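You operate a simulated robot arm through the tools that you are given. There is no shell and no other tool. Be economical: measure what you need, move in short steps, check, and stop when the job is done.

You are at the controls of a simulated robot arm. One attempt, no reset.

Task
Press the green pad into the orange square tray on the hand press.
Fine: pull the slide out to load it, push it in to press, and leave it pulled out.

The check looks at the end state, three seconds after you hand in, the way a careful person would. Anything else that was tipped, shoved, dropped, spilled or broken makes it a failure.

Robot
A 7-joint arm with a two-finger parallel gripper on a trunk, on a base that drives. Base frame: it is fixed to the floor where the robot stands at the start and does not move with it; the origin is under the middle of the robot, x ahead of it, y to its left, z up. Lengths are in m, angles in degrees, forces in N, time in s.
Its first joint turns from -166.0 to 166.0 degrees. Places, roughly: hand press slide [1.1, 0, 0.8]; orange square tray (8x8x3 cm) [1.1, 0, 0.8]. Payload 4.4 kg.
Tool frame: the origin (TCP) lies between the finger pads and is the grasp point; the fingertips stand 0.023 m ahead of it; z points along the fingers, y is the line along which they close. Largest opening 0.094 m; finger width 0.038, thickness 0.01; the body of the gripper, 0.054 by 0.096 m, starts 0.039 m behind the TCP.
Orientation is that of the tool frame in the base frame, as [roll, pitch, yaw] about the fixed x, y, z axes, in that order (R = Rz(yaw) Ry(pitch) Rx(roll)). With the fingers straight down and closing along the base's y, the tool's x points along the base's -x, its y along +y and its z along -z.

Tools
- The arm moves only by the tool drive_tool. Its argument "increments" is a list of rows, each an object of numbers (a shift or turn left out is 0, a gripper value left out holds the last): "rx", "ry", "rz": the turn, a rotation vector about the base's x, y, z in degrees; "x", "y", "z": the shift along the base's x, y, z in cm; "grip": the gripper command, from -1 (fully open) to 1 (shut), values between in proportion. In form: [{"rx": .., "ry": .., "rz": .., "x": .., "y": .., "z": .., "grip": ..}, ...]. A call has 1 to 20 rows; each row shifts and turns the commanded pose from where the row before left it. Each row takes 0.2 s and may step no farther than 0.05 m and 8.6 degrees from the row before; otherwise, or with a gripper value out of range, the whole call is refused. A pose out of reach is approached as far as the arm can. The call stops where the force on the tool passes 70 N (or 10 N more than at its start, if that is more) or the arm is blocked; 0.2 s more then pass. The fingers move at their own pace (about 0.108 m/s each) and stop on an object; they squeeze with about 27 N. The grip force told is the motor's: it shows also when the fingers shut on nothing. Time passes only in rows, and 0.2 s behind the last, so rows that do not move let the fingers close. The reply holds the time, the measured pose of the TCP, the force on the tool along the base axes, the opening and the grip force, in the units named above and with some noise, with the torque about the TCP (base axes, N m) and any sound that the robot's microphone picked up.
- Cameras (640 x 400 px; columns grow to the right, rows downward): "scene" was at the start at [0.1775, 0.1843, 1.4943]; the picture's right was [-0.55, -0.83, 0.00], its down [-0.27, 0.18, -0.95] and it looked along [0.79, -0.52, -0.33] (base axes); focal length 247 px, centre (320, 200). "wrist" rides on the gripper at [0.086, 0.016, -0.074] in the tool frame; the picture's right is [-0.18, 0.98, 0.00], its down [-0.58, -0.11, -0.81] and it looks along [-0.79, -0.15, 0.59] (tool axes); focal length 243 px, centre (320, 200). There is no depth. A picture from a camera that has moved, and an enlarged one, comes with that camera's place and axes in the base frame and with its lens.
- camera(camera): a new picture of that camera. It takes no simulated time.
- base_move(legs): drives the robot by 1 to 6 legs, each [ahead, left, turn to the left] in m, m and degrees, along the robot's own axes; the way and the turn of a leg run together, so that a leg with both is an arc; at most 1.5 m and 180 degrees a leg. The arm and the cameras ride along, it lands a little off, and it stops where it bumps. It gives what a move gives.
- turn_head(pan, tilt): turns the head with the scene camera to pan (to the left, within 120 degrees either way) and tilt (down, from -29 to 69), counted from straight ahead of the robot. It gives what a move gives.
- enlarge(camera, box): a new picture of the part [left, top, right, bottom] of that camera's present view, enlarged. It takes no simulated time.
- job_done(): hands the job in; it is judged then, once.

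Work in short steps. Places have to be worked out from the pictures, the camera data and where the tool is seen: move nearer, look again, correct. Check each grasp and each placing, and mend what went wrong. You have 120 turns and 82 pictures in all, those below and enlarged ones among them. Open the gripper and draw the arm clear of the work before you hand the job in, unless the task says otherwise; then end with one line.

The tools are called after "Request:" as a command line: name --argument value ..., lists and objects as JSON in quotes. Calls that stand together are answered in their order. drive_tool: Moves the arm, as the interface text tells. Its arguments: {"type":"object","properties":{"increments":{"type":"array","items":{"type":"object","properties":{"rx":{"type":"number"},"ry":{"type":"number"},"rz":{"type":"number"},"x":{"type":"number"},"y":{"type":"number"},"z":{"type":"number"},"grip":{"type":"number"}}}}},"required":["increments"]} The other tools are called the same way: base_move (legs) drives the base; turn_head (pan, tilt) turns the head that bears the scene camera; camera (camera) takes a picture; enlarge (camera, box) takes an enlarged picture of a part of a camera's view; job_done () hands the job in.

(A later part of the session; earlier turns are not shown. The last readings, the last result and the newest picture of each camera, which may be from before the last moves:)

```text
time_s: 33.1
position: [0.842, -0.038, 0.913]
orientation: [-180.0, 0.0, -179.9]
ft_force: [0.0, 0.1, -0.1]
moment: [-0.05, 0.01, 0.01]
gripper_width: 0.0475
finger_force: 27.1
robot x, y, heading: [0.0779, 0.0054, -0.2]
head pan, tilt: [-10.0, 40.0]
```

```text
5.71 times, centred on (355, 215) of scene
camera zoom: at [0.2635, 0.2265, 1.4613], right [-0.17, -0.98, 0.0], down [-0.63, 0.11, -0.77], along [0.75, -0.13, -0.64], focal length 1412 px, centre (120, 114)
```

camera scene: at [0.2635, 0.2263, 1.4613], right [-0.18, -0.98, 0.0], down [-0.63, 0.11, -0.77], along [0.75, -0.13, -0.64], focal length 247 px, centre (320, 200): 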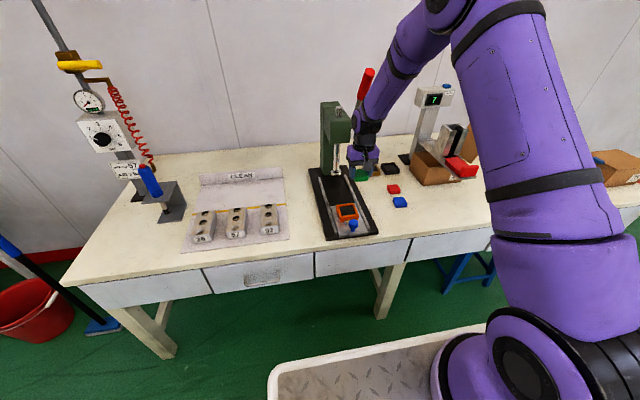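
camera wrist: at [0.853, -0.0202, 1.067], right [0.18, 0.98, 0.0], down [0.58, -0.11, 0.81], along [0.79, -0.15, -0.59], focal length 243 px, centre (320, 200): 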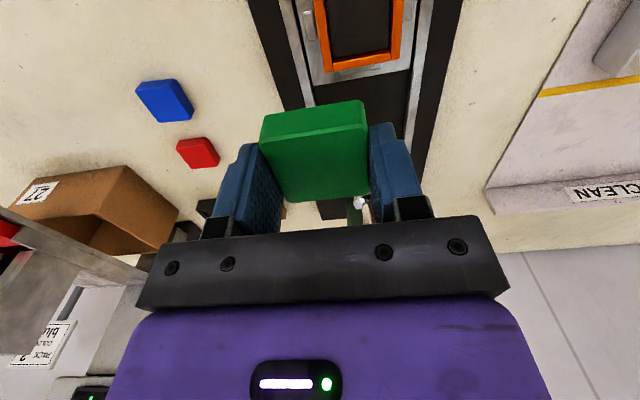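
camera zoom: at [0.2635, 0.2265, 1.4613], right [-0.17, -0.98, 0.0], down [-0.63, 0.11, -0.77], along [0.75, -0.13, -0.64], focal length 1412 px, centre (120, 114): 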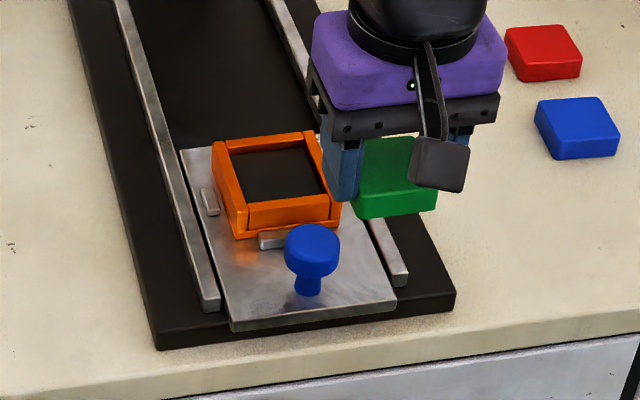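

Two independent triangulations agree on rim z ≈ 0.82, tray centre ≈ (0.9385, 0.000), yaw ≈ -1.4°. Pad centre is about 2 mm ahead of the TCP, so I go to (0.9365, 0, 0.90) and look.

Request:
drive_tool --increments '[{"x": 2, "y": 1, "z": 2, "rz": -1.4}, {"x": 3, "y": 1.5}, {"x": 3, "y": 1.3}, {"x": 1.45, "z": -1}, {"z": -1.5}, {"z": -1}]'

Request:
camera --camera "wrist"

Request:
enlarge --camera "scene" --box '[300, 50, 460, 250]'

Request:
enlarge --camera "scene" --box '[320, 180, 390, 250]'

```text
time_s: 34.5
position: [0.9385, 0.0023, 0.8983]
orientation: [-180.0, 0.2, 178.8]
ft_force: [0.8, 0.4, -0.6]
moment: [0.04, -0.02, 0.02]
gripper_width: 0.0473
finger_force: 26.1
robot x, y, heading: [0.0851, 0.0051, 0.0]
head pan, tilt: [-10.0, 40.0]
```

```text
39 pictures are left
camera wrist: at [0.852, 0.0193, 0.9719], right [0.21, 0.98, 0.0], down [0.58, -0.12, 0.81], along [0.79, -0.17, -0.59], focal length 243 px, centre (320, 200)
```

wrist: 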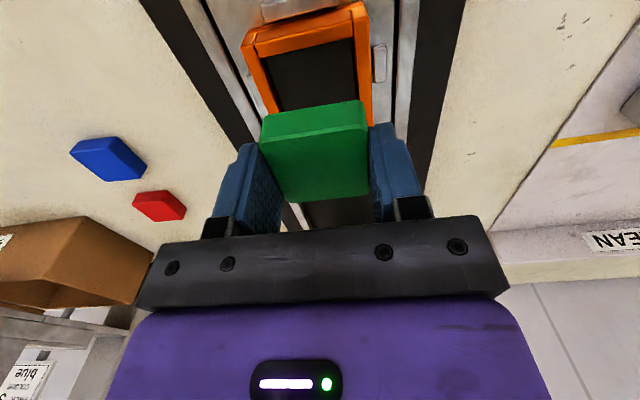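

```text
2.00 times, centred on (380, 150) of scene
camera zoom: at [0.2636, 0.2265, 1.4612], right [-0.17, -0.98, 0.0], down [-0.63, 0.11, -0.77], along [0.75, -0.13, -0.64], focal length 494 px, centre (200, 300)
```

zoom: 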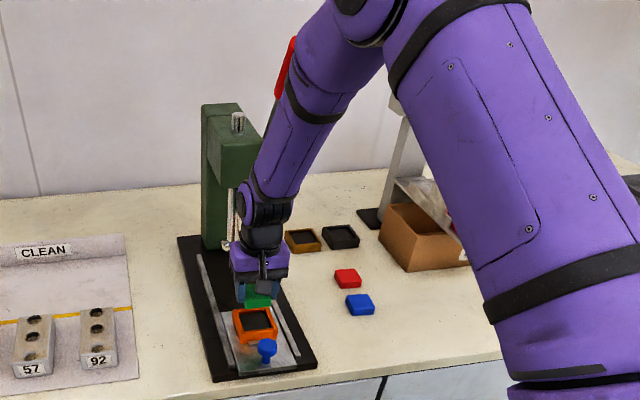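

```text
5.71 times, centred on (355, 215) of scene
camera zoom: at [0.2636, 0.2265, 1.4612], right [-0.17, -0.98, 0.0], down [-0.63, 0.11, -0.77], along [0.75, -0.13, -0.64], focal length 1412 px, centre (120, 114)
```

zoom: 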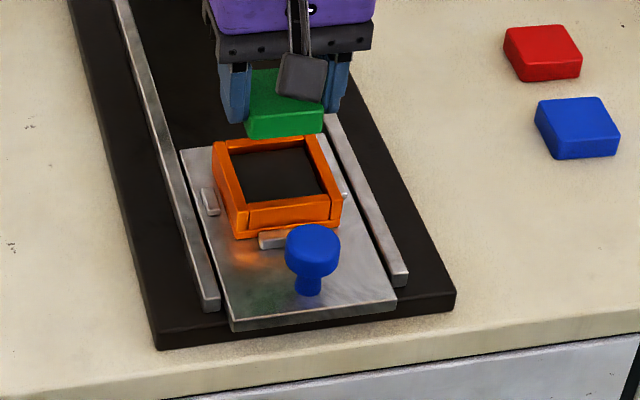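

I compare pad and tray in an enlarged wrist view before lowering.

Request:
enlarge --camera "wrist" --box '[220, 0, 420, 210]'

```text
1.90 times, centred on (320, 105) of wrist
camera zoom: at [0.852, 0.0193, 0.9719], right [0.21, 0.98, 0.0], down [0.58, -0.12, 0.81], along [0.79, -0.17, -0.59], focal length 462 px, centre (320, 381)
```

zoom: 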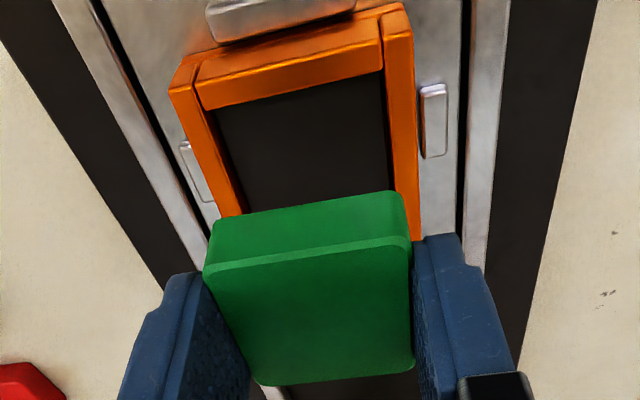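

Relative offset is about -4 mm in x and -3 mm in y. I correct it and lower to just above the rim.

Request:
drive_tool --increments '[{"x": -0.4, "y": -0.3, "z": -1}, {"z": -1.5}, {"z": -1.2}, {}]'

Request:
enlarge --camera "scene" --box '[320, 180, 390, 250]'

Request:
enlarge --camera "wrist" --box '[220, 0, 420, 210]'

```text
time_s: 35.5
position: [0.9348, -0.0009, 0.8602]
orientation: [-180.0, 0.0, 178.7]
ft_force: [0.9, -0.5, -0.4]
moment: [0.0, -0.01, 0.01]
gripper_width: 0.0476
finger_force: 27.1
robot x, y, heading: [0.0785, 0.004, -0.0]
head pan, tilt: [-10.0, 40.0]
```

```text
5.71 times, centred on (355, 215) of scene
camera zoom: at [0.2637, 0.2265, 1.4612], right [-0.17, -0.98, 0.0], down [-0.63, 0.11, -0.77], along [0.75, -0.13, -0.64], focal length 1412 px, centre (120, 114)
```

zoom: 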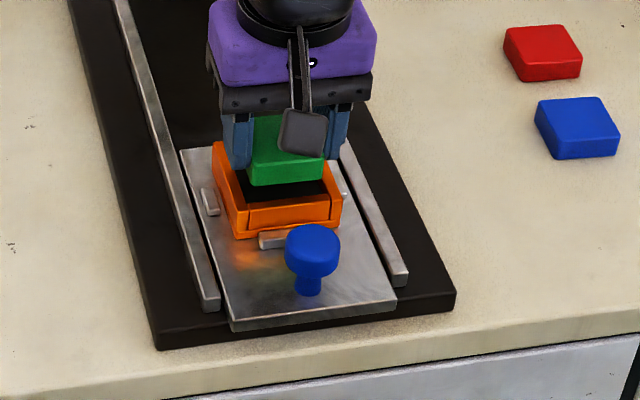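

```text
1.90 times, centred on (320, 105) of wrist
camera zoom: at [0.8488, 0.0163, 0.9343], right [0.21, 0.98, 0.0], down [0.58, -0.12, 0.81], along [0.79, -0.17, -0.59], focal length 462 px, centre (320, 381)
```

zoom: 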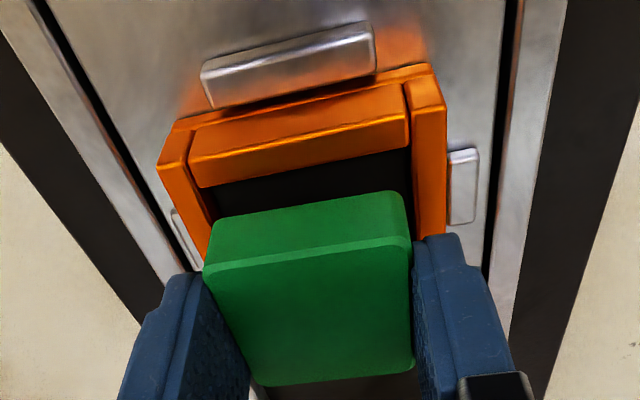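

Now the pad looks about 3 mm too near. I shift +3 mm in x, -1 mm in y and lower until it just enters the rim, watching the force.

Request:
drive_tool --increments '[{"x": 0.3, "y": -0.1, "z": -0.6}, {"z": -0.6}, {"z": -0.5}, {}]'

Request:
enlarge --camera "scene" --box '[320, 180, 390, 250]'

Request:
enlarge --camera "wrist" --box '[220, 0, 420, 210]'

```text
time_s: 36.5
position: [0.9401, -0.002, 0.8456]
orientation: [-180.0, 0.5, 178.7]
ft_force: [-0.2, -1.4, 39.7]
moment: [-0.55, 0.55, 0.03]
gripper_width: 0.0477
finger_force: 27.0
robot x, y, heading: [0.0819, 0.0033, -0.1]
head pan, tilt: [-10.0, 40.0]
```

```text
5.71 times, centred on (355, 215) of scene
camera zoom: at [0.2621, 0.2265, 1.4614], right [-0.17, -0.98, 0.0], down [-0.63, 0.11, -0.77], along [0.75, -0.13, -0.64], focal length 1412 px, centre (120, 114)
```

zoom: 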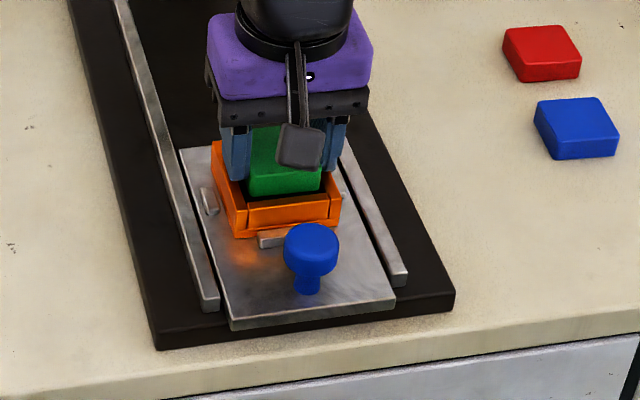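

```text
1.90 times, centred on (320, 105) of wrist
camera zoom: at [0.8525, 0.0153, 0.9203], right [0.21, 0.98, 0.0], down [0.57, -0.12, 0.81], along [0.79, -0.17, -0.59], focal length 462 px, centre (320, 381)
```

zoom: 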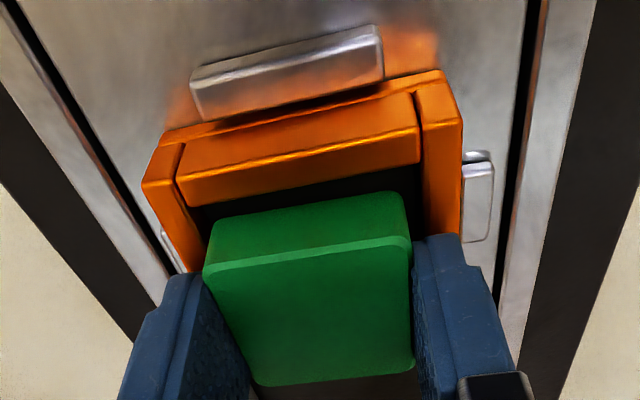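

Contact at 40 N: either the pad is on the rim or the fingertips are. I lift 3 mm to unload and look closely.

Request:
drive_tool --increments '[{"z": 0.3}, {}]'

Request:
enlarge --camera "scene" --box '[340, 198, 364, 223]'

Request:
enlarge --camera "wrist" --box '[260, 60, 400, 150]'

```text
time_s: 37.1
position: [0.9393, -0.0012, 0.8456]
orientation: [180.0, 0.1, 178.7]
ft_force: [3.6, -3.5, 21.0]
moment: [-0.32, 0.01, 0.01]
gripper_width: 0.0478
finger_force: 27.4
robot x, y, heading: [0.082, 0.0062, -0.2]
head pan, tilt: [-10.0, 40.0]
```

```text
16.00 times, centred on (352, 210) of scene
camera zoom: at [0.2631, 0.2265, 1.4613], right [-0.17, -0.98, 0.0], down [-0.63, 0.11, -0.77], along [0.75, -0.13, -0.64], focal length 3954 px, centre (-192, 32)
```

zoom: 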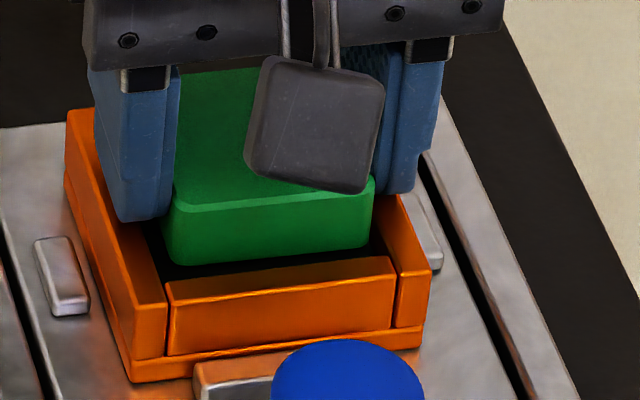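

```text
4.44 times, centred on (330, 105) of wrist
camera zoom: at [0.8518, 0.0154, 0.9208], right [0.21, 0.98, 0.0], down [0.58, -0.12, 0.81], along [0.79, -0.17, -0.59], focal length 1078 px, centre (276, 622)
```

zoom: 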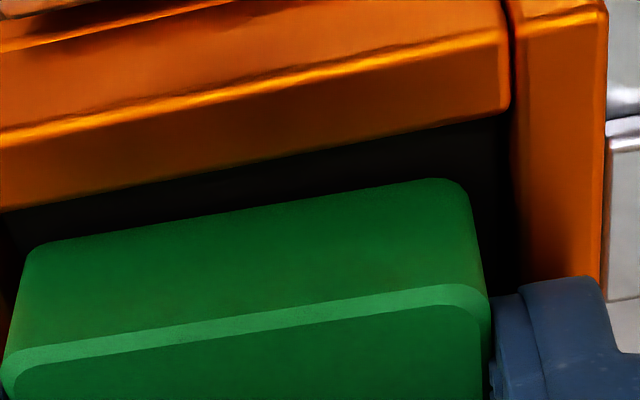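

The pad's lower edge is inside the opening and the fingertips rest on the side walls. I raise a little to unload, then release so the pad drops in.

Request:
drive_tool --increments '[{"z": 0.15}, {}, {"grip": -0.6}, {"grip": -0.6}, {"grip": -0.6}]'

Request:
enlarge --camera "scene" --box '[338, 195, 367, 225]'

Request:
enlarge --camera "wrist" --box '[220, 30, 420, 220]'

```text
time_s: 38.3
position: [0.9383, -0.0016, 0.8469]
orientation: [-179.9, 0.0, 178.6]
ft_force: [-0.7, -0.3, 0.7]
moment: [0.01, -0.01, 0.01]
gripper_width: 0.0754
finger_force: 0.0
robot x, y, heading: [0.0795, 0.0111, -0.2]
head pan, tilt: [-10.0, 40.0]
```

```text
13.33 times, centred on (352, 210) of scene
camera zoom: at [0.2637, 0.2266, 1.4612], right [-0.17, -0.98, 0.0], down [-0.63, 0.11, -0.77], along [0.75, -0.13, -0.64], focal length 3295 px, centre (-113, 67)
```

zoom: 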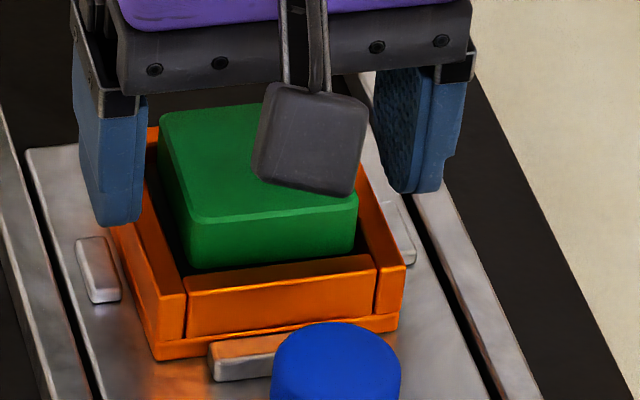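

```text
2.11 times, centred on (320, 125) of wrist
camera zoom: at [0.8518, 0.0153, 0.9221], right [0.21, 0.98, 0.0], down [0.58, -0.12, 0.81], along [0.79, -0.17, -0.59], focal length 511 px, centre (320, 358)
```

zoom: 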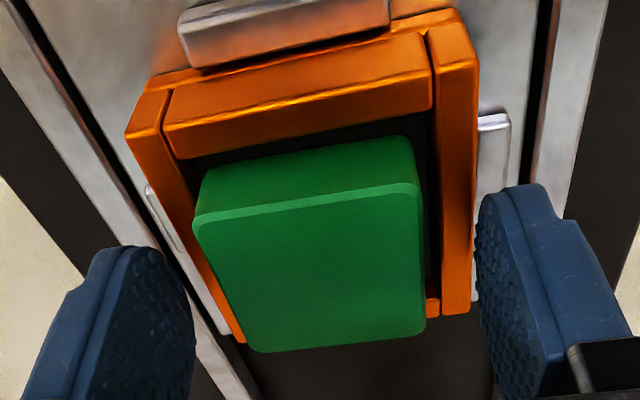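

Released; the pad still stands proud. I raise the gripper out of the way and view it unobstructed.

Request:
drive_tool --increments '[{"z": 2, "grip": -1}, {"z": 3}, {"z": 4}, {"x": -4, "z": 2}, {"x": -3, "y": -2}]'

Request:
enlarge --camera "scene" --box '[336, 193, 368, 225]'

Request:
enlarge --camera "wrist" --box '[280, 0, 440, 110]'

```text
time_s: 39.5
position: [0.8697, -0.0195, 0.9574]
orientation: [-180.0, 0.0, 178.8]
ft_force: [0.9, -1.4, -1.1]
moment: [0.01, 0.02, -0.01]
gripper_width: 0.094
finger_force: 0.0
robot x, y, heading: [0.0801, 0.0034, 0.0]
head pan, tilt: [-10.0, 40.0]
```

```text
12.50 times, centred on (352, 209) of scene
camera zoom: at [0.2641, 0.2269, 1.4611], right [-0.17, -0.98, 0.0], down [-0.63, 0.11, -0.77], along [0.75, -0.13, -0.64], focal length 3089 px, centre (-80, 88)
```

zoom: 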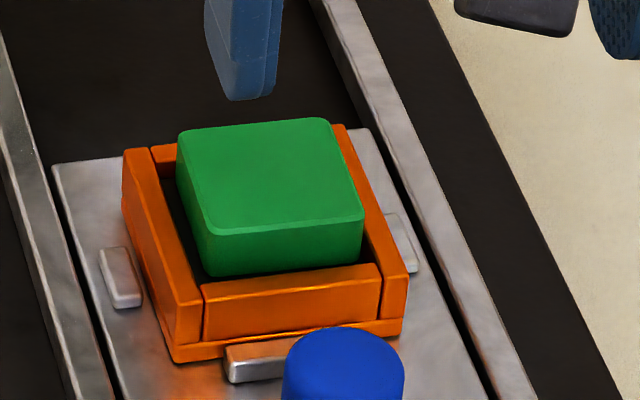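

```text
3.64 times, centred on (360, 55) of wrist
camera zoom: at [0.7833, -0.0024, 1.0318], right [0.21, 0.98, 0.0], down [0.58, -0.12, 0.81], along [0.79, -0.17, -0.59], focal length 882 px, centre (174, 727)
```

zoom: 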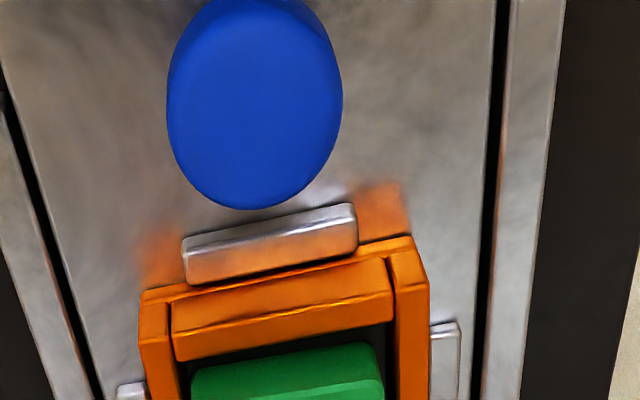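

The pad seems to stand on the rim rather than in it. I tilt the tool to look straight down on the tray to judge centring.

Request:
drive_tool --increments '[{"ry": 8, "x": 1, "z": 1}, {"ry": 8, "x": 1, "y": 1}, {"ry": 8, "x": 1, "y": 1}, {"ry": 8, "x": 1, "z": 1}]'

Request:
camera --camera "wrist"

```text
time_s: 40.5
position: [0.9094, -0.0005, 0.9783]
orientation: [-179.3, -32.0, 178.6]
ft_force: [0.6, -0.5, 0.5]
moment: [0.0, -0.01, 0.01]
gripper_width: 0.0939
finger_force: 0.2
robot x, y, heading: [0.0784, 0.0051, -0.1]
head pan, tilt: [-10.0, 40.0]
```

```text
25 pictures are left
camera wrist: at [0.8755, 0.0161, 1.0871], right [0.17, 0.98, -0.11], down [0.92, -0.12, 0.38], along [0.36, -0.17, -0.92], focal length 243 px, centre (320, 200)
```

wrist: 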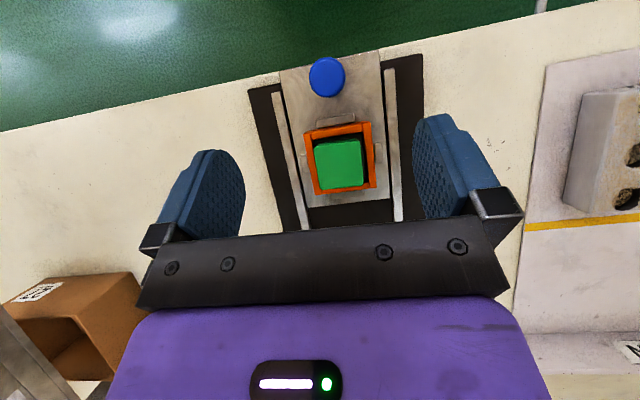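

Good overhead view; enlarge it.

Request:
enlarge --camera "wrist" --box '[295, 110, 385, 200]'

```text
4.44 times, centred on (340, 155) of wrist
camera zoom: at [0.8755, 0.0161, 1.0871], right [0.17, 0.98, -0.11], down [0.92, -0.12, 0.38], along [0.36, -0.17, -0.92], focal length 1078 px, centre (231, 400)
```

zoom: 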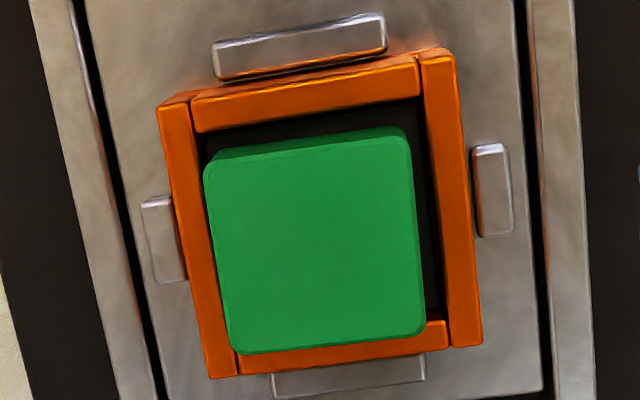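

The pad is inside the opening on all sides (gaps ~3–6 mm) and square to the tray, just standing proud as expected before pressing. I turn the tool to the 40° approach, drive the base left again and return to the knob.

Request:
drive_tool --increments '[{"x": -3, "z": 3}, {"x": -3, "z": 1, "ry": -8}, {"ry": -8}, {"ry": -8}, {"ry": -8}, {"ry": -8}, {"ry": -8}, {"ry": -8}, {"ry": -8}, {"ry": -8, "rz": 1.2}]'

Request:
base_move --legs '[[0, 0.25, 0]]'

```text
time_s: 42.7
position: [0.8465, -0.0009, 1.0182]
orientation: [179.0, 40.2, 179.6]
ft_force: [0.5, -0.2, -0.3]
moment: [-0.02, -0.03, 0.01]
gripper_width: 0.0939
finger_force: 0.0
robot x, y, heading: [0.079, 0.0068, -0.1]
head pan, tilt: [-10.0, 40.0]
```

```text
time_s: 44.5
position: [0.849, 0.2478, 1.0177]
orientation: [179.1, 40.1, 179.5]
ft_force: [-0.3, 0.3, 0.4]
moment: [0.03, 0.03, 0.04]
gripper_width: 0.0943
finger_force: 0.0
robot x, y, heading: [0.081, 0.2523, -0.2]
head pan, tilt: [-10.0, 40.0]
```

Return behind the knob (it sits at about (0.849, -0.001)) and check with the wrist camera.

Request:
drive_tool --increments '[{"y": -4.5}, {"y": -4.5}, {"y": -4.5}, {"y": -4.5, "x": -1}, {"y": -4.3, "x": -2}, {"y": -2.5, "x": -2}, {"z": -4, "rx": 0.8}, {"z": -4}, {"z": -4}]'

Request:
camera --camera "wrist"

```text
time_s: 46.5
position: [0.7981, -0.0012, 0.8994]
orientation: [178.0, 40.1, 178.8]
ft_force: [-0.4, 0.8, 0.4]
moment: [0.0, -0.01, -0.01]
gripper_width: 0.0941
finger_force: 0.0
robot x, y, heading: [0.0831, 0.2551, -0.3]
head pan, tilt: [-10.0, 40.0]
```

```text
23 pictures are left
camera wrist: at [0.6847, 0.0137, 0.9015], right [0.14, 0.98, 0.14], down [-0.07, -0.14, 0.99], along [0.99, -0.15, 0.05], focal length 243 px, centre (320, 200)
```

wrist: 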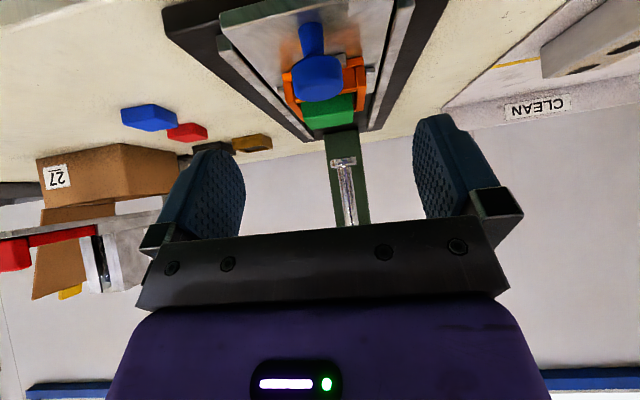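

I correct the small roll error, go around the knob and grip it.

Request:
drive_tool --increments '[{"x": 1.5, "z": -2, "rx": -1.7, "rz": 0.3}, {"x": 1.5, "z": -2}, {"x": 2.1, "z": -1.7}, {"grip": 1}, {"grip": 1}, {"grip": 1}, {"grip": 1}]'

Request:
camera --camera "wrist"

```text
time_s: 48.1
position: [0.8504, -0.0004, 0.8399]
orientation: [-179.8, 40.0, -179.4]
ft_force: [4.0, 6.4, -5.3]
moment: [0.08, -0.43, 0.1]
gripper_width: 0.0333
finger_force: 45.2
robot x, y, heading: [0.0793, 0.2557, -0.2]
head pan, tilt: [-10.0, 40.0]
```

```text
22 pictures are left
camera wrist: at [0.7356, 0.014, 0.8413], right [0.13, 0.98, 0.12], down [-0.07, -0.11, 0.99], along [0.99, -0.14, 0.06], focal length 243 px, centre (320, 200)
```

wrist: 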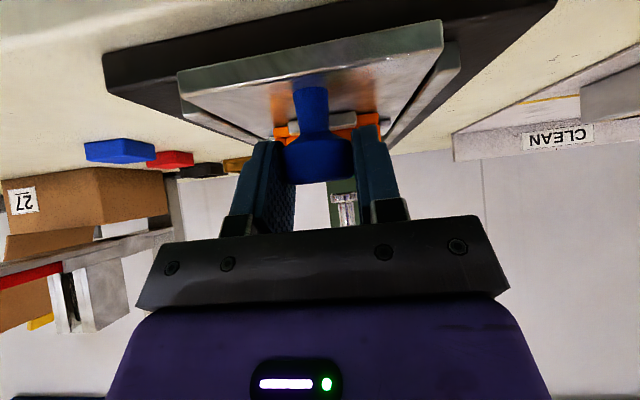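

Knob held. I push the slide in smoothly, 9.5 cm first.

Request:
drive_tool --increments '[{"x": 0.5}, {"x": 1}, {"x": 1.5}, {"x": 1.5}, {"x": 1.5}, {"x": 1.5}, {"x": 1}, {"x": 0.5}]'

Request:
enlarge --camera "scene" --box '[340, 60, 500, 240]'

```text
time_s: 49.9
position: [0.9395, 0.0, 0.8402]
orientation: [-179.9, 40.0, -179.4]
ft_force: [-0.9, 9.5, -16.5]
moment: [0.09, 0.78, 0.1]
gripper_width: 0.0336
finger_force: 44.8
robot x, y, heading: [0.0806, 0.2598, 0.1]
head pan, tilt: [-10.0, 40.0]
```

```text
2.22 times, centred on (420, 150) of scene
camera zoom: at [0.2655, 0.4766, 1.4611], right [-0.18, -0.98, 0.0], down [-0.63, 0.11, -0.77], along [0.75, -0.14, -0.64], focal length 549 px, centre (98, 311)
```

zoom: 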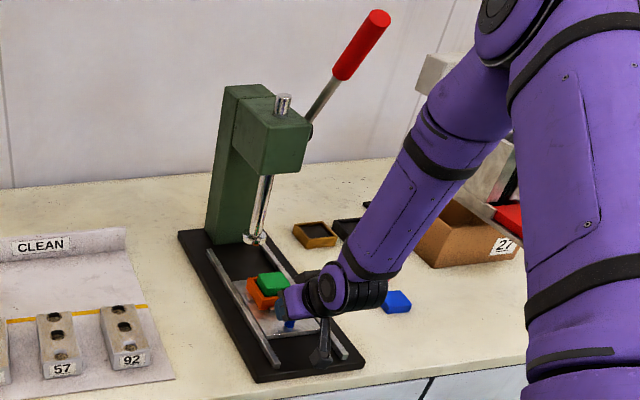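

Pad stays in place. I push the remaining ~10 cm, gently at the end.

Request:
drive_tool --increments '[{"x": 0.5, "z": -0.1}, {"x": 1.2}, {"x": 1.5}, {"x": 1.5}, {"x": 1.5}, {"x": 1.5}, {"x": 1}, {"x": 0.7}, {"x": 0.4}]'

Request:
enlarge --camera "scene" --box '[380, 120, 460, 200]'

```text
time_s: 51.9
position: [1.0376, -0.0003, 0.8403]
orientation: [-179.8, 40.1, -179.5]
ft_force: [1.1, -5.5, 2.2]
moment: [-0.04, -0.87, -0.02]
gripper_width: 0.0334
finger_force: 44.8
robot x, y, heading: [0.0784, 0.2578, -0.2]
head pan, tilt: [-10.0, 40.0]
```

```text
5.00 times, centred on (420, 160) of scene
camera zoom: at [0.2647, 0.4762, 1.4613], right [-0.18, -0.98, 0.0], down [-0.63, 0.11, -0.77], along [0.75, -0.14, -0.64], focal length 1236 px, centre (-180, 400)
```

zoom: 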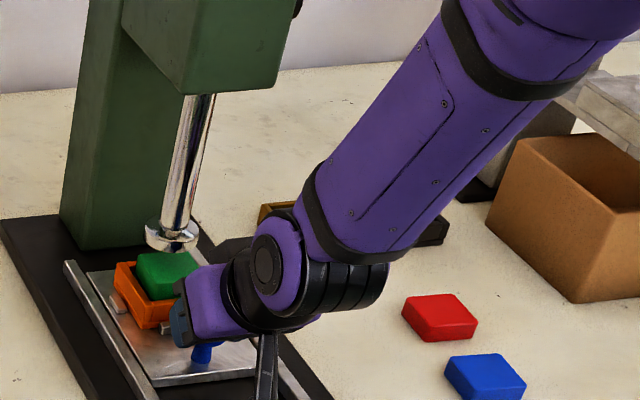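

The ram seems about 1 cm behind the pad's centre, so I push on in small steps to feel for the inner stop.

Request:
drive_tool --increments '[{"x": 0.3}, {"x": 0.3}, {"x": 0.3}, {}]'

```text
time_s: 52.9
position: [1.0462, -0.0015, 0.8403]
orientation: [-179.8, 40.1, -179.3]
ft_force: [3.4, -5.3, 10.2]
moment: [-0.13, 0.33, -0.01]
gripper_width: 0.0334
finger_force: 45.5
robot x, y, heading: [0.0816, 0.2557, -0.0]
head pan, tilt: [-10.0, 40.0]
```

No stop yet; continue.

Request:
drive_tool --increments '[{"x": 0.3}, {"x": 0.3}, {"x": 0.3}, {}]'

Request:
enlarge --camera "scene" --box '[380, 140, 430, 200]'

```text
time_s: 53.9
position: [1.0534, -0.0007, 0.8391]
orientation: [-179.8, 39.8, -179.5]
ft_force: [-32.3, -2.5, 7.5]
moment: [-0.03, 0.51, 0.02]
gripper_width: 0.0334
finger_force: 45.1
robot x, y, heading: [0.0827, 0.2568, -0.4]
head pan, tilt: [-10.0, 40.0]
```

```text
6.67 times, centred on (405, 170) of scene
camera zoom: at [0.263, 0.4765, 1.4614], right [-0.18, -0.98, 0.0], down [-0.63, 0.11, -0.77], along [0.75, -0.14, -0.64], focal length 1648 px, centre (-247, 400)
```

zoom: 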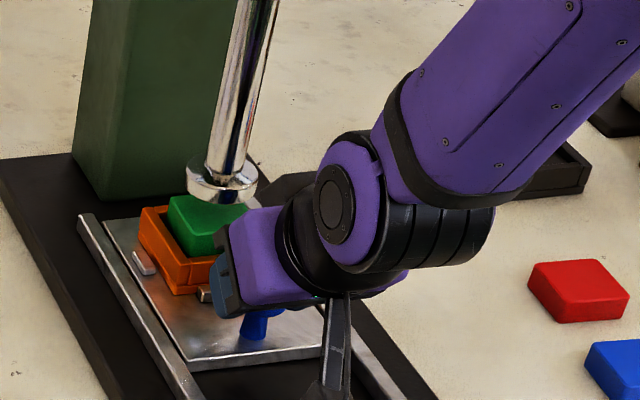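

The inner stop is reached (32 N at x 1.053), pad under the ram. I relax, release the knob and draw back.

Request:
drive_tool --increments '[{"x": -0.3}, {}, {"grip": -1}, {"grip": -1}, {"grip": -1}, {"x": -2, "z": 2}, {"x": -3, "z": 3}, {"x": -3, "z": 3}, {"x": -4, "z": 2}]'

Request:
camera --camera "wrist"

Request:
enlarge --camera "scene" --box '[360, 50, 480, 210]'

```text
time_s: 55.9
position: [0.935, 0.0, 0.9435]
orientation: [-179.8, 39.9, -179.5]
ft_force: [0.1, 0.0, -0.6]
moment: [-0.01, 0.0, -0.01]
gripper_width: 0.094
finger_force: 0.1
robot x, y, heading: [0.0813, 0.2566, 0.2]
head pan, tilt: [-10.0, 40.0]
```

```text
18 pictures are left
camera wrist: at [0.8201, 0.0147, 0.9435], right [0.13, 0.98, 0.12], down [-0.07, -0.11, 0.99], along [0.99, -0.14, 0.06], focal length 243 px, centre (320, 200)
```

wrist: 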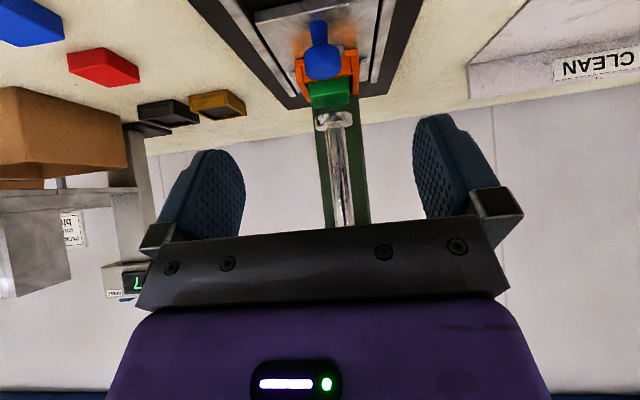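

```text
2.50 times, centred on (420, 130) of scene
camera zoom: at [0.2654, 0.4765, 1.4612], right [-0.18, -0.98, 0.0], down [-0.63, 0.11, -0.77], along [0.75, -0.14, -0.64], focal length 618 px, centre (70, 375)
```

zoom: 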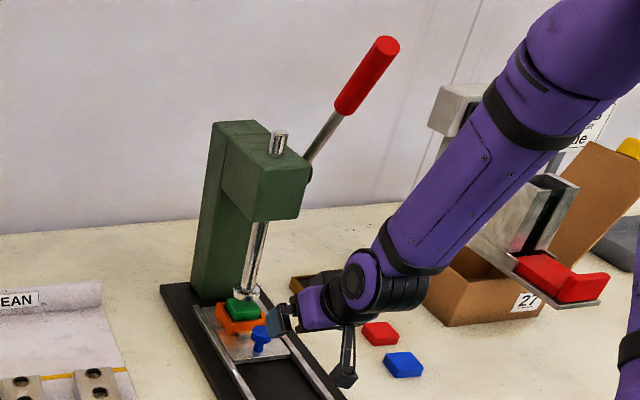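

Lever located: pivot ≈ (1.12, -0.055, 1.087), grip tip ≈ (1.02, -0.057, 1.287). I bring the tool upright and high, clear of the lever, then drive the base to (0.18, -0.05).

Request:
drive_tool --increments '[{"x": -4, "z": 2}, {"x": -4, "z": 3, "ry": 8}, {"x": -2, "z": 4, "ry": 8}, {"z": 4.9, "ry": 8}, {"z": 4.9, "ry": 8}, {"z": 4.9, "ry": 8}, {"z": 4.9}, {"z": 4.9}, {"z": 4.9}]'

Request:
base_move --legs '[[0, -0.3, 0], [0.1, 0, 0]]'

Request:
turn_head --pan -16 --tilt 25

Request:
camera --camera "scene"

Request:
camera --camera "wrist"

```text
time_s: 57.9
position: [0.8322, 0.0013, 1.3232]
orientation: [179.7, 0.0, -179.6]
ft_force: [-0.2, -1.1, -0.1]
moment: [0.01, 0.01, -0.02]
gripper_width: 0.0941
finger_force: 0.1
robot x, y, heading: [0.0804, 0.2555, -0.2]
head pan, tilt: [-10.0, 40.0]
```

```text
time_s: 60.7
position: [0.9316, -0.2966, 1.322]
orientation: [179.9, 0.1, -179.5]
ft_force: [0.3, 0.5, 0.0]
moment: [-0.02, -0.01, 0.03]
gripper_width: 0.094
finger_force: 0.0
robot x, y, heading: [0.1822, -0.041, -0.1]
head pan, tilt: [-10.0, 40.0]
```

```text
time_s: 61.5
position: [0.9322, -0.2974, 1.3226]
orientation: [179.9, 0.1, -179.5]
ft_force: [0.3, -0.4, -0.3]
moment: [0.01, 0.02, -0.02]
gripper_width: 0.0942
finger_force: 0.0
robot x, y, heading: [0.1808, -0.0426, -0.4]
head pan, tilt: [-16.0, 25.0]
```

```text
16 pictures are left
camera scene: at [0.3685, 0.167, 1.4845], right [-0.28, -0.96, 0.0], down [-0.41, 0.12, -0.91], along [0.87, -0.25, -0.42], focal length 247 px, centre (320, 200)
```

scene: 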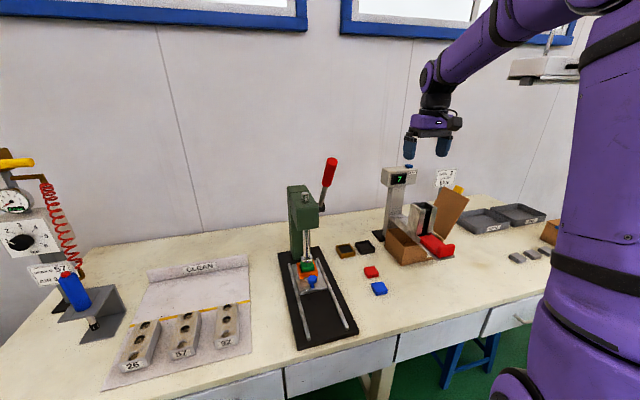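

```text
15 pictures are left
camera wrist: at [0.8453, -0.283, 1.3963], right [0.17, 0.98, 0.0], down [0.58, -0.11, 0.81], along [0.79, -0.14, -0.59], focal length 243 px, centre (320, 200)
```

wrist: 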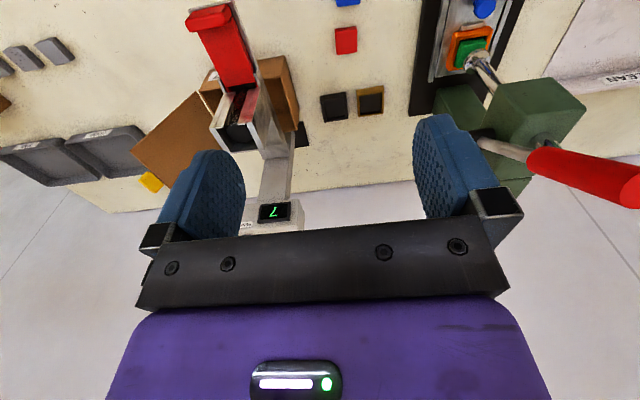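

I line up with the handle in y at a safe distance before it and look again.

Request:
drive_tool --increments '[{"y": 4.8}, {"y": 4.8}, {"y": 4.8}, {"y": 4.8}, {"y": 4.5, "z": 1}]'

Request:
camera --camera "wrist"

Request:
enlarge --camera "scene" --box '[270, 80, 430, 300]'

```text
time_s: 62.7
position: [0.9309, -0.0604, 1.3326]
orientation: [179.8, 0.0, -179.6]
ft_force: [0.9, -0.6, -0.4]
moment: [0.04, -0.01, -0.04]
gripper_width: 0.0941
finger_force: 0.0
robot x, y, heading: [0.1786, -0.0446, 0.0]
head pan, tilt: [-16.0, 25.0]
```

```text
14 pictures are left
camera wrist: at [0.8432, -0.0463, 1.407], right [0.18, 0.98, 0.0], down [0.58, -0.11, 0.81], along [0.79, -0.14, -0.59], focal length 243 px, centre (320, 200)
```

wrist: 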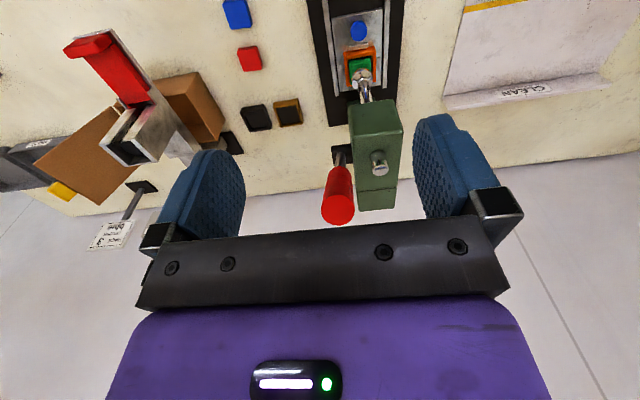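

```text
1.82 times, centred on (350, 190) of scene
camera zoom: at [0.3686, 0.1663, 1.4846], right [-0.28, -0.96, 0.0], down [-0.41, 0.12, -0.91], along [0.87, -0.25, -0.42], focal length 449 px, centre (266, 218)
```

zoom: 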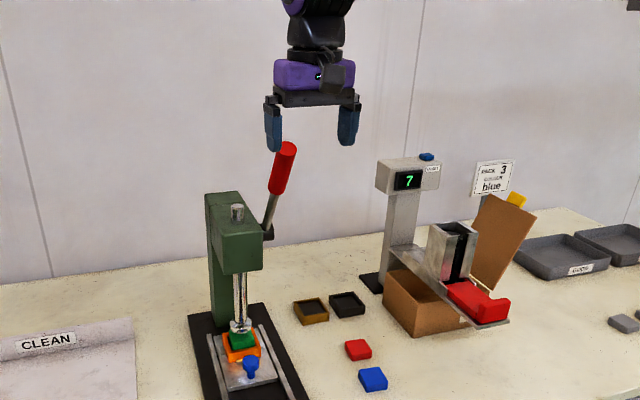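

Handle runs from (1.095, -0.06, 1.176) to its tip (1.042, -0.062, 1.279). I go over it, descend to z 1.252 and grip.

Request:
drive_tool --increments '[{"x": 4, "z": 1}, {"x": 4}, {"x": 4}, {"x": 0.5, "z": -3}, {"z": -3}, {"z": -3}]'

Request:
camera --camera "wrist"

```text
time_s: 64.1
position: [1.0548, -0.0602, 1.2572]
orientation: [179.9, 0.4, -179.5]
ft_force: [-14.7, -1.5, 30.2]
moment: [-0.02, 0.14, 0.0]
gripper_width: 0.0941
finger_force: 0.1
robot x, y, heading: [0.1809, -0.0448, -0.3]
head pan, tilt: [-16.0, 25.0]
```

```text
12 pictures are left
camera wrist: at [0.9672, -0.0455, 1.3304], right [0.17, 0.98, 0.0], down [0.58, -0.11, 0.81], along [0.8, -0.14, -0.59], focal length 243 px, centre (320, 200)
```

wrist: 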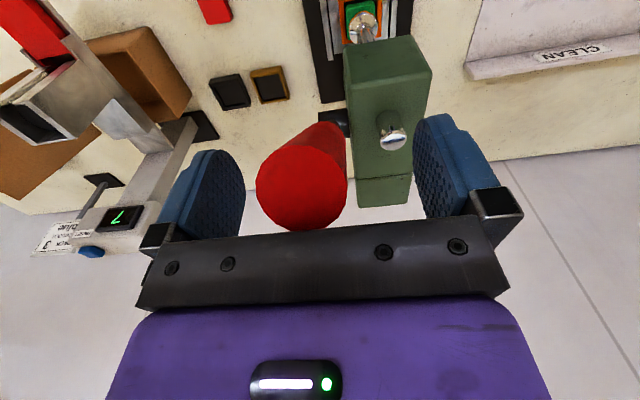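

The palm touches the handle tip. I lift 1 cm and close the fingers on the handle.

Request:
drive_tool --increments '[{"z": 1.1}, {}, {"grip": 1}, {"grip": 1}, {"grip": 1}, {"grip": 1}]'

```text
time_s: 65.5
position: [1.0562, -0.0611, 1.2626]
orientation: [180.0, 0.0, -179.5]
ft_force: [0.0, -16.5, -4.8]
moment: [-1.24, 0.13, -0.8]
gripper_width: 0.0317
finger_force: 45.0
robot x, y, heading: [0.1809, -0.0432, 0.1]
head pan, tilt: [-16.0, 25.0]
```

Handle gripped (31.7 mm). I start swinging it down along its arc about the pivot, turning the tool with it.

Request:
drive_tool --increments '[{"y": -0.2}, {"x": -1.67, "z": -0.86, "ry": -6}, {"x": -1.56, "z": -1.03, "ry": -6}]'

```text
time_s: 66.3
position: [1.0263, -0.0615, 1.2428]
orientation: [179.8, 12.0, -179.4]
ft_force: [12.5, -5.9, -21.4]
moment: [-0.64, 1.35, -1.26]
gripper_width: 0.0319
finger_force: 44.6
robot x, y, heading: [0.1791, -0.0465, -0.1]
head pan, tilt: [-16.0, 25.0]
```

The reaction is radial (path slightly too wide). I correct inward 3 mm and continue with steeper steps.

Request:
drive_tool --increments '[{"x": 0.2, "z": -0.25}, {"x": -1.62, "z": -1.49, "ry": -7}, {"x": -1.43, "z": -1.67, "ry": -7}]'

```text
time_s: 67.1
position: [0.9936, -0.0609, 1.2116]
orientation: [-179.8, 26.0, -179.5]
ft_force: [-28.7, -4.2, 17.1]
moment: [-0.47, 1.86, -1.32]
gripper_width: 0.032
finger_force: 45.2
robot x, y, heading: [0.1819, -0.0438, -0.0]
head pan, tilt: [-16.0, 25.0]
```

Now slightly too tight; I correct outward and go on.

Request:
drive_tool --increments '[{"x": -0.25, "z": 0.15}, {"x": -1.21, "z": -1.83, "ry": -7}, {}]'

```text
time_s: 67.9
position: [0.9796, -0.0607, 1.1936]
orientation: [-179.8, 33.1, -179.3]
ft_force: [-23.2, 1.1, 9.8]
moment: [-0.27, 1.84, -1.39]
gripper_width: 0.0318
finger_force: 45.2
robot x, y, heading: [0.1795, -0.042, -0.3]
head pan, tilt: [-16.0, 25.0]
```

Outward load and a twisting torque suggest the tool turned more than the lever. I relax both and check the reading.

Request:
drive_tool --increments '[{"x": -0.3, "z": 0.1, "ry": 4}, {}]'

Request:
enlarge --camera "scene" --box '[260, 120, 400, 310]'

```text
time_s: 68.5
position: [0.9807, -0.0617, 1.1937]
orientation: [-179.9, 29.1, -179.4]
ft_force: [20.8, 0.9, -1.1]
moment: [-1.2, -1.76, -0.92]
gripper_width: 0.0318
finger_force: 44.6
robot x, y, heading: [0.1828, -0.0434, -0.4]
head pan, tilt: [-16.0, 25.0]
```

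```text
2.11 times, centred on (330, 215) of scene
camera zoom: at [0.3699, 0.1671, 1.4844], right [-0.28, -0.96, 0.0], down [-0.41, 0.12, -0.91], along [0.87, -0.25, -0.42], focal length 520 px, centre (299, 168)
```

zoom: 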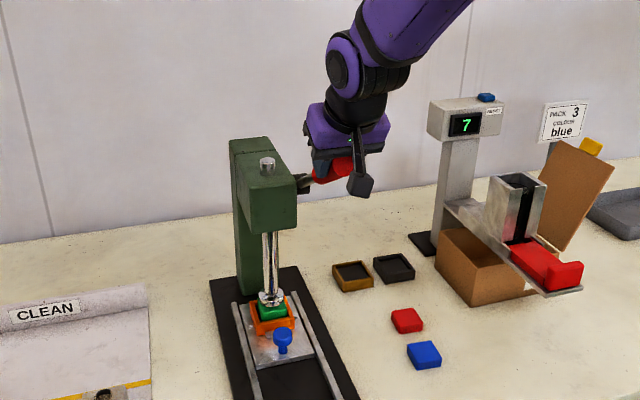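

The lever follows and the ram is nearing the pad. I continue down in short steps, watching for pressing resistance.

Request:
drive_tool --increments '[{"x": -0.7, "z": -1.73, "ry": -6}, {"x": -0.75, "z": -1.85, "ry": -6}, {}]'

```text
time_s: 69.3
position: [0.9611, -0.0615, 1.1583]
orientation: [-179.7, 40.9, -179.4]
ft_force: [-24.2, -5.5, 5.3]
moment: [-0.04, 1.82, -1.44]
gripper_width: 0.0321
finger_force: 44.8
robot x, y, heading: [0.1766, -0.0402, -0.3]
head pan, tilt: [-16.0, 25.0]
```

Still free-moving. Continue.

Request:
drive_tool --increments '[{"x": -0.85, "z": -1.85, "ry": -5}, {"x": -0.5, "z": -1.95, "ry": -5}, {}]'

```text
time_s: 70.1
position: [0.9477, -0.0619, 1.1207]
orientation: [-179.5, 50.9, -179.0]
ft_force: [-31.6, -1.7, 8.7]
moment: [-0.27, 0.74, -1.23]
gripper_width: 0.0315
finger_force: 45.3
robot x, y, heading: [0.1813, -0.0434, 0.0]
head pan, tilt: [-16.0, 25.0]
```

Continue, a little further outward; still little vertical resistance.

Request:
drive_tool --increments '[{"x": -0.6, "z": -1.8, "ry": -4}, {"x": -0.1, "z": -1.8, "ry": -4}, {}]'

Request:
enlarge --camera "scene" --box '[270, 170, 370, 300]'

```text
time_s: 70.9
position: [0.9424, -0.0627, 1.0852]
orientation: [-179.3, 59.3, -179.0]
ft_force: [-10.3, -0.5, 8.9]
moment: [-0.15, -0.13, -1.32]
gripper_width: 0.032
finger_force: 44.8
robot x, y, heading: [0.1782, -0.0442, -0.1]
head pan, tilt: [-16.0, 25.0]
```

```text
3.08 times, centred on (320, 235) of scene
camera zoom: at [0.3678, 0.167, 1.4847], right [-0.28, -0.96, 0.0], down [-0.41, 0.12, -0.91], along [0.87, -0.25, -0.42], focal length 760 px, centre (320, 92)
```

zoom: 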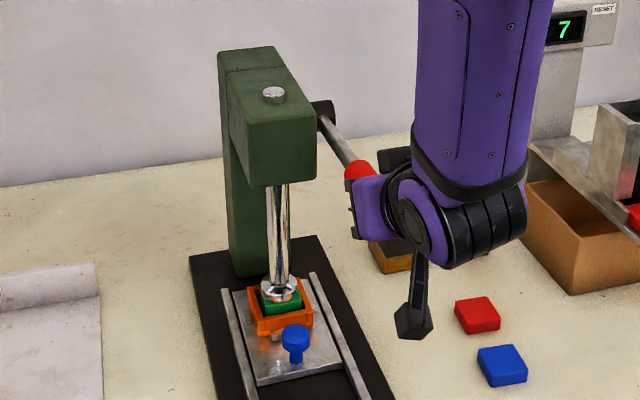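

The ram is down on the pad. I go on gently until firm resistance.

Request:
drive_tool --increments '[{"x": 0, "z": -1.5, "ry": -4}, {}]'

```text
time_s: 71.5
position: [0.9411, -0.0623, 1.0699]
orientation: [-179.0, 62.8, -178.7]
ft_force: [-31.8, 0.3, 3.2]
moment: [0.07, 1.05, -1.22]
gripper_width: 0.0318
finger_force: 45.5
robot x, y, heading: [0.1814, -0.0428, 0.2]
head pan, tilt: [-16.0, 25.0]
```

No firm resistance yet; continue.

Request:
drive_tool --increments '[{"x": -0.15, "z": -1.5, "ry": -3}, {"x": 0.1, "z": -1.5, "ry": -3}, {}]'

```text
time_s: 72.3
position: [0.9437, -0.0615, 1.0406]
orientation: [-178.6, 69.2, -178.4]
ft_force: [-13.0, 7.5, 11.0]
moment: [0.29, -0.27, -1.49]
gripper_width: 0.0319
finger_force: 45.3
robot x, y, heading: [0.1834, -0.0444, 0.0]
head pan, tilt: [-16.0, 25.0]
```

Request:
drive_tool --increments '[{"x": 0.2, "z": -1.5, "ry": -4}, {"x": 0.3, "z": -1.5, "ry": -4}, {}]'

Request:
enlarge --camera "scene" --box '[270, 170, 370, 300]'

```text
time_s: 72.9
position: [0.9459, -0.0632, 1.0188]
orientation: [-178.7, 77.7, -178.5]
ft_force: [-33.2, 5.5, 53.6]
moment: [0.82, 1.94, -1.81]
gripper_width: 0.0319
finger_force: 45.2
robot x, y, heading: [0.1814, -0.0412, -0.1]
head pan, tilt: [-16.0, 25.0]
stopped in row 3: the force on the tool passed its limit at 79 N (the readings are from after the stop); the commanded pose is now the measured one
```

```text
3.08 times, centred on (320, 235) of scene
camera zoom: at [0.3648, 0.1674, 1.4849], right [-0.28, -0.96, 0.0], down [-0.4, 0.12, -0.91], along [0.87, -0.25, -0.42], focal length 760 px, centre (320, 92)
```

zoom: 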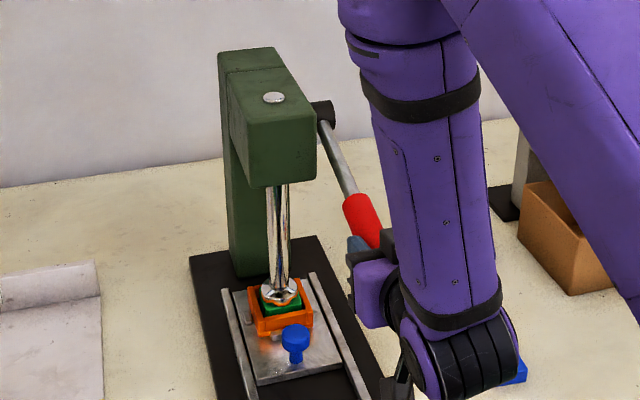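

Firm resistance (79 N): the ram has bottomed on the pad. I give one more short push and hold, then swing the lever back.

Request:
drive_tool --increments '[{"z": -0.3}, {}, {}]'

```text
time_s: 73.3
position: [0.9461, -0.0626, 1.0191]
orientation: [-178.8, 77.9, -178.8]
ft_force: [-34.5, 3.0, 49.3]
moment: [0.86, 2.56, -1.32]
gripper_width: 0.032
finger_force: 45.3
robot x, y, heading: [0.1755, -0.0442, -0.3]
head pan, tilt: [-16.0, 25.0]
stopped in row 1: the force on the tool passed its limit at 75 N (the readings are from after the stop); the commanded pose is now the measured one
```

Hard stop confirmed. I swing the lever back up along the recorded path.

Request:
drive_tool --increments '[{"x": -0.2, "z": 2.2, "ry": 8.3}, {"x": -0.15, "z": 1.45, "ry": 3.3}, {"z": 1.5, "ry": 3.2}, {"x": 0.1, "z": 1.5, "ry": 3.5}]'

Request:
drive_tool --increments '[{"x": 0.2, "z": 1.8, "ry": 4.2}, {"x": 0.35, "z": 1.75, "ry": 4.2}, {"x": 0.6, "z": 1.9, "ry": 5}, {"x": 0.75, "z": 1.85, "ry": 5}]'

```text
time_s: 73.5
position: [0.9452, -0.0628, 1.0225]
orientation: [-178.9, 77.5, -179.0]
ft_force: [-32.9, 5.1, 42.3]
moment: [0.71, 0.4, -1.38]
gripper_width: 0.0317
finger_force: 45.0
robot x, y, heading: [0.1778, -0.0456, -0.2]
head pan, tilt: [-16.0, 25.0]
stopped in row 1: the force on the tool passed its limit at 71 N (the readings are from after the stop); the commanded pose is now the measured one
```

```text
time_s: 74.0
position: [0.9424, -0.0618, 1.0357]
orientation: [-179.0, 71.8, -179.1]
ft_force: [-26.4, 6.3, 13.8]
moment: [-0.02, -0.91, -2.12]
gripper_width: 0.0319
finger_force: 45.2
robot x, y, heading: [0.1799, -0.046, -0.1]
head pan, tilt: [-16.0, 25.0]
stopped in row 2: the force on the tool passed its limit at 75 N (the readings are from after the stop); the commanded pose is now the measured one
```

Force peaks are radial. I relax outward a bit and go up in smaller steps.

Request:
drive_tool --increments '[{"x": -0.2}, {"z": 0.8, "ry": 1.5}, {"z": 0.8, "ry": 2}, {"z": 0.8, "ry": 2}, {"z": 0.8, "ry": 2}]'

```text
time_s: 75.2
position: [0.9409, -0.0621, 1.0673]
orientation: [-179.3, 64.2, -179.0]
ft_force: [-29.7, 15.8, -4.3]
moment: [0.67, 1.77, -1.44]
gripper_width: 0.0319
finger_force: 44.8
robot x, y, heading: [0.1776, -0.0432, 0.0]
head pan, tilt: [-16.0, 25.0]
```

Moving up fine. Continue.

Request:
drive_tool --increments '[{"x": -0.15, "z": 0.9, "ry": 2.5, "y": 0.1}, {"x": 0, "z": 0.9, "ry": 2.5}, {"x": 0.1, "z": 0.9, "ry": 2.2}, {"x": 0.1, "z": 0.9, "ry": 2.2}, {"x": 0.15, "z": 0.9, "ry": 2.2}, {"x": 0.2, "z": 0.9, "ry": 2.2}]'

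```text
time_s: 76.6
position: [0.9481, -0.0628, 1.122]
orientation: [-179.6, 50.5, -179.4]
ft_force: [5.6, 5.4, -0.9]
moment: [-0.27, 0.6, -0.88]
gripper_width: 0.032
finger_force: 45.4
robot x, y, heading: [0.1817, -0.04, -0.2]
head pan, tilt: [-16.0, 25.0]
```

Low load. Continue to the upper part.

Request:
drive_tool --increments '[{"x": 0.25, "z": 0.95, "ry": 2.5}, {"x": 0.3, "z": 0.9, "ry": 2.5}, {"x": 0.38, "z": 0.9, "ry": 2.5}, {"x": 0.4, "z": 0.9, "ry": 2.5}, {"x": 0.45, "z": 0.88, "ry": 2.5}, {"x": 0.5, "z": 0.88, "ry": 2.5}, {"x": 0.5, "z": 0.88, "ry": 2.5}, {"x": 0.5, "z": 0.88, "ry": 2}]'

```text
time_s: 78.4
position: [0.9796, -0.0623, 1.1915]
orientation: [-179.8, 30.8, -179.6]
ft_force: [8.2, -5.8, -7.1]
moment: [-0.48, 0.89, -0.59]
gripper_width: 0.0317
finger_force: 44.4
robot x, y, heading: [0.1789, -0.0467, -0.0]
head pan, tilt: [-16.0, 25.0]
```

Request:
drive_tool --increments '[{"x": 0.65, "z": 0.9, "ry": 2.4}, {"x": 0.65, "z": 0.85, "ry": 2.4}, {"x": 0.8, "z": 0.78, "ry": 3.5}, {"x": 0.8, "z": 0.78, "ry": 3.5}, {"x": 0.82, "z": 0.75, "ry": 3.5}, {"x": 0.82, "z": 0.75, "ry": 3.5}]'

Request:
drive_tool --increments '[{"x": 0.75, "z": 0.5, "ry": 3}, {"x": 0.75, "z": 0.5, "ry": 3}, {"x": 0.75, "z": 0.5, "ry": 3}, {"x": 0.7, "z": 0.45, "ry": 3}, {}]'

```text
time_s: 79.8
position: [1.0257, -0.0629, 1.2417]
orientation: [180.0, 12.2, -179.6]
ft_force: [2.2, -8.6, 13.1]
moment: [-1.57, -1.71, -0.43]
gripper_width: 0.0321
finger_force: 44.7
robot x, y, heading: [0.1804, -0.0465, -0.0]
head pan, tilt: [-16.0, 25.0]
```

```text
time_s: 81.0
position: [1.0529, -0.0622, 1.2596]
orientation: [179.9, -0.4, -179.5]
ft_force: [-30.0, -10.0, -13.1]
moment: [-1.31, 0.35, -0.56]
gripper_width: 0.032
finger_force: 45.0
robot x, y, heading: [0.1803, -0.0429, -0.1]
head pan, tilt: [-16.0, 25.0]
```

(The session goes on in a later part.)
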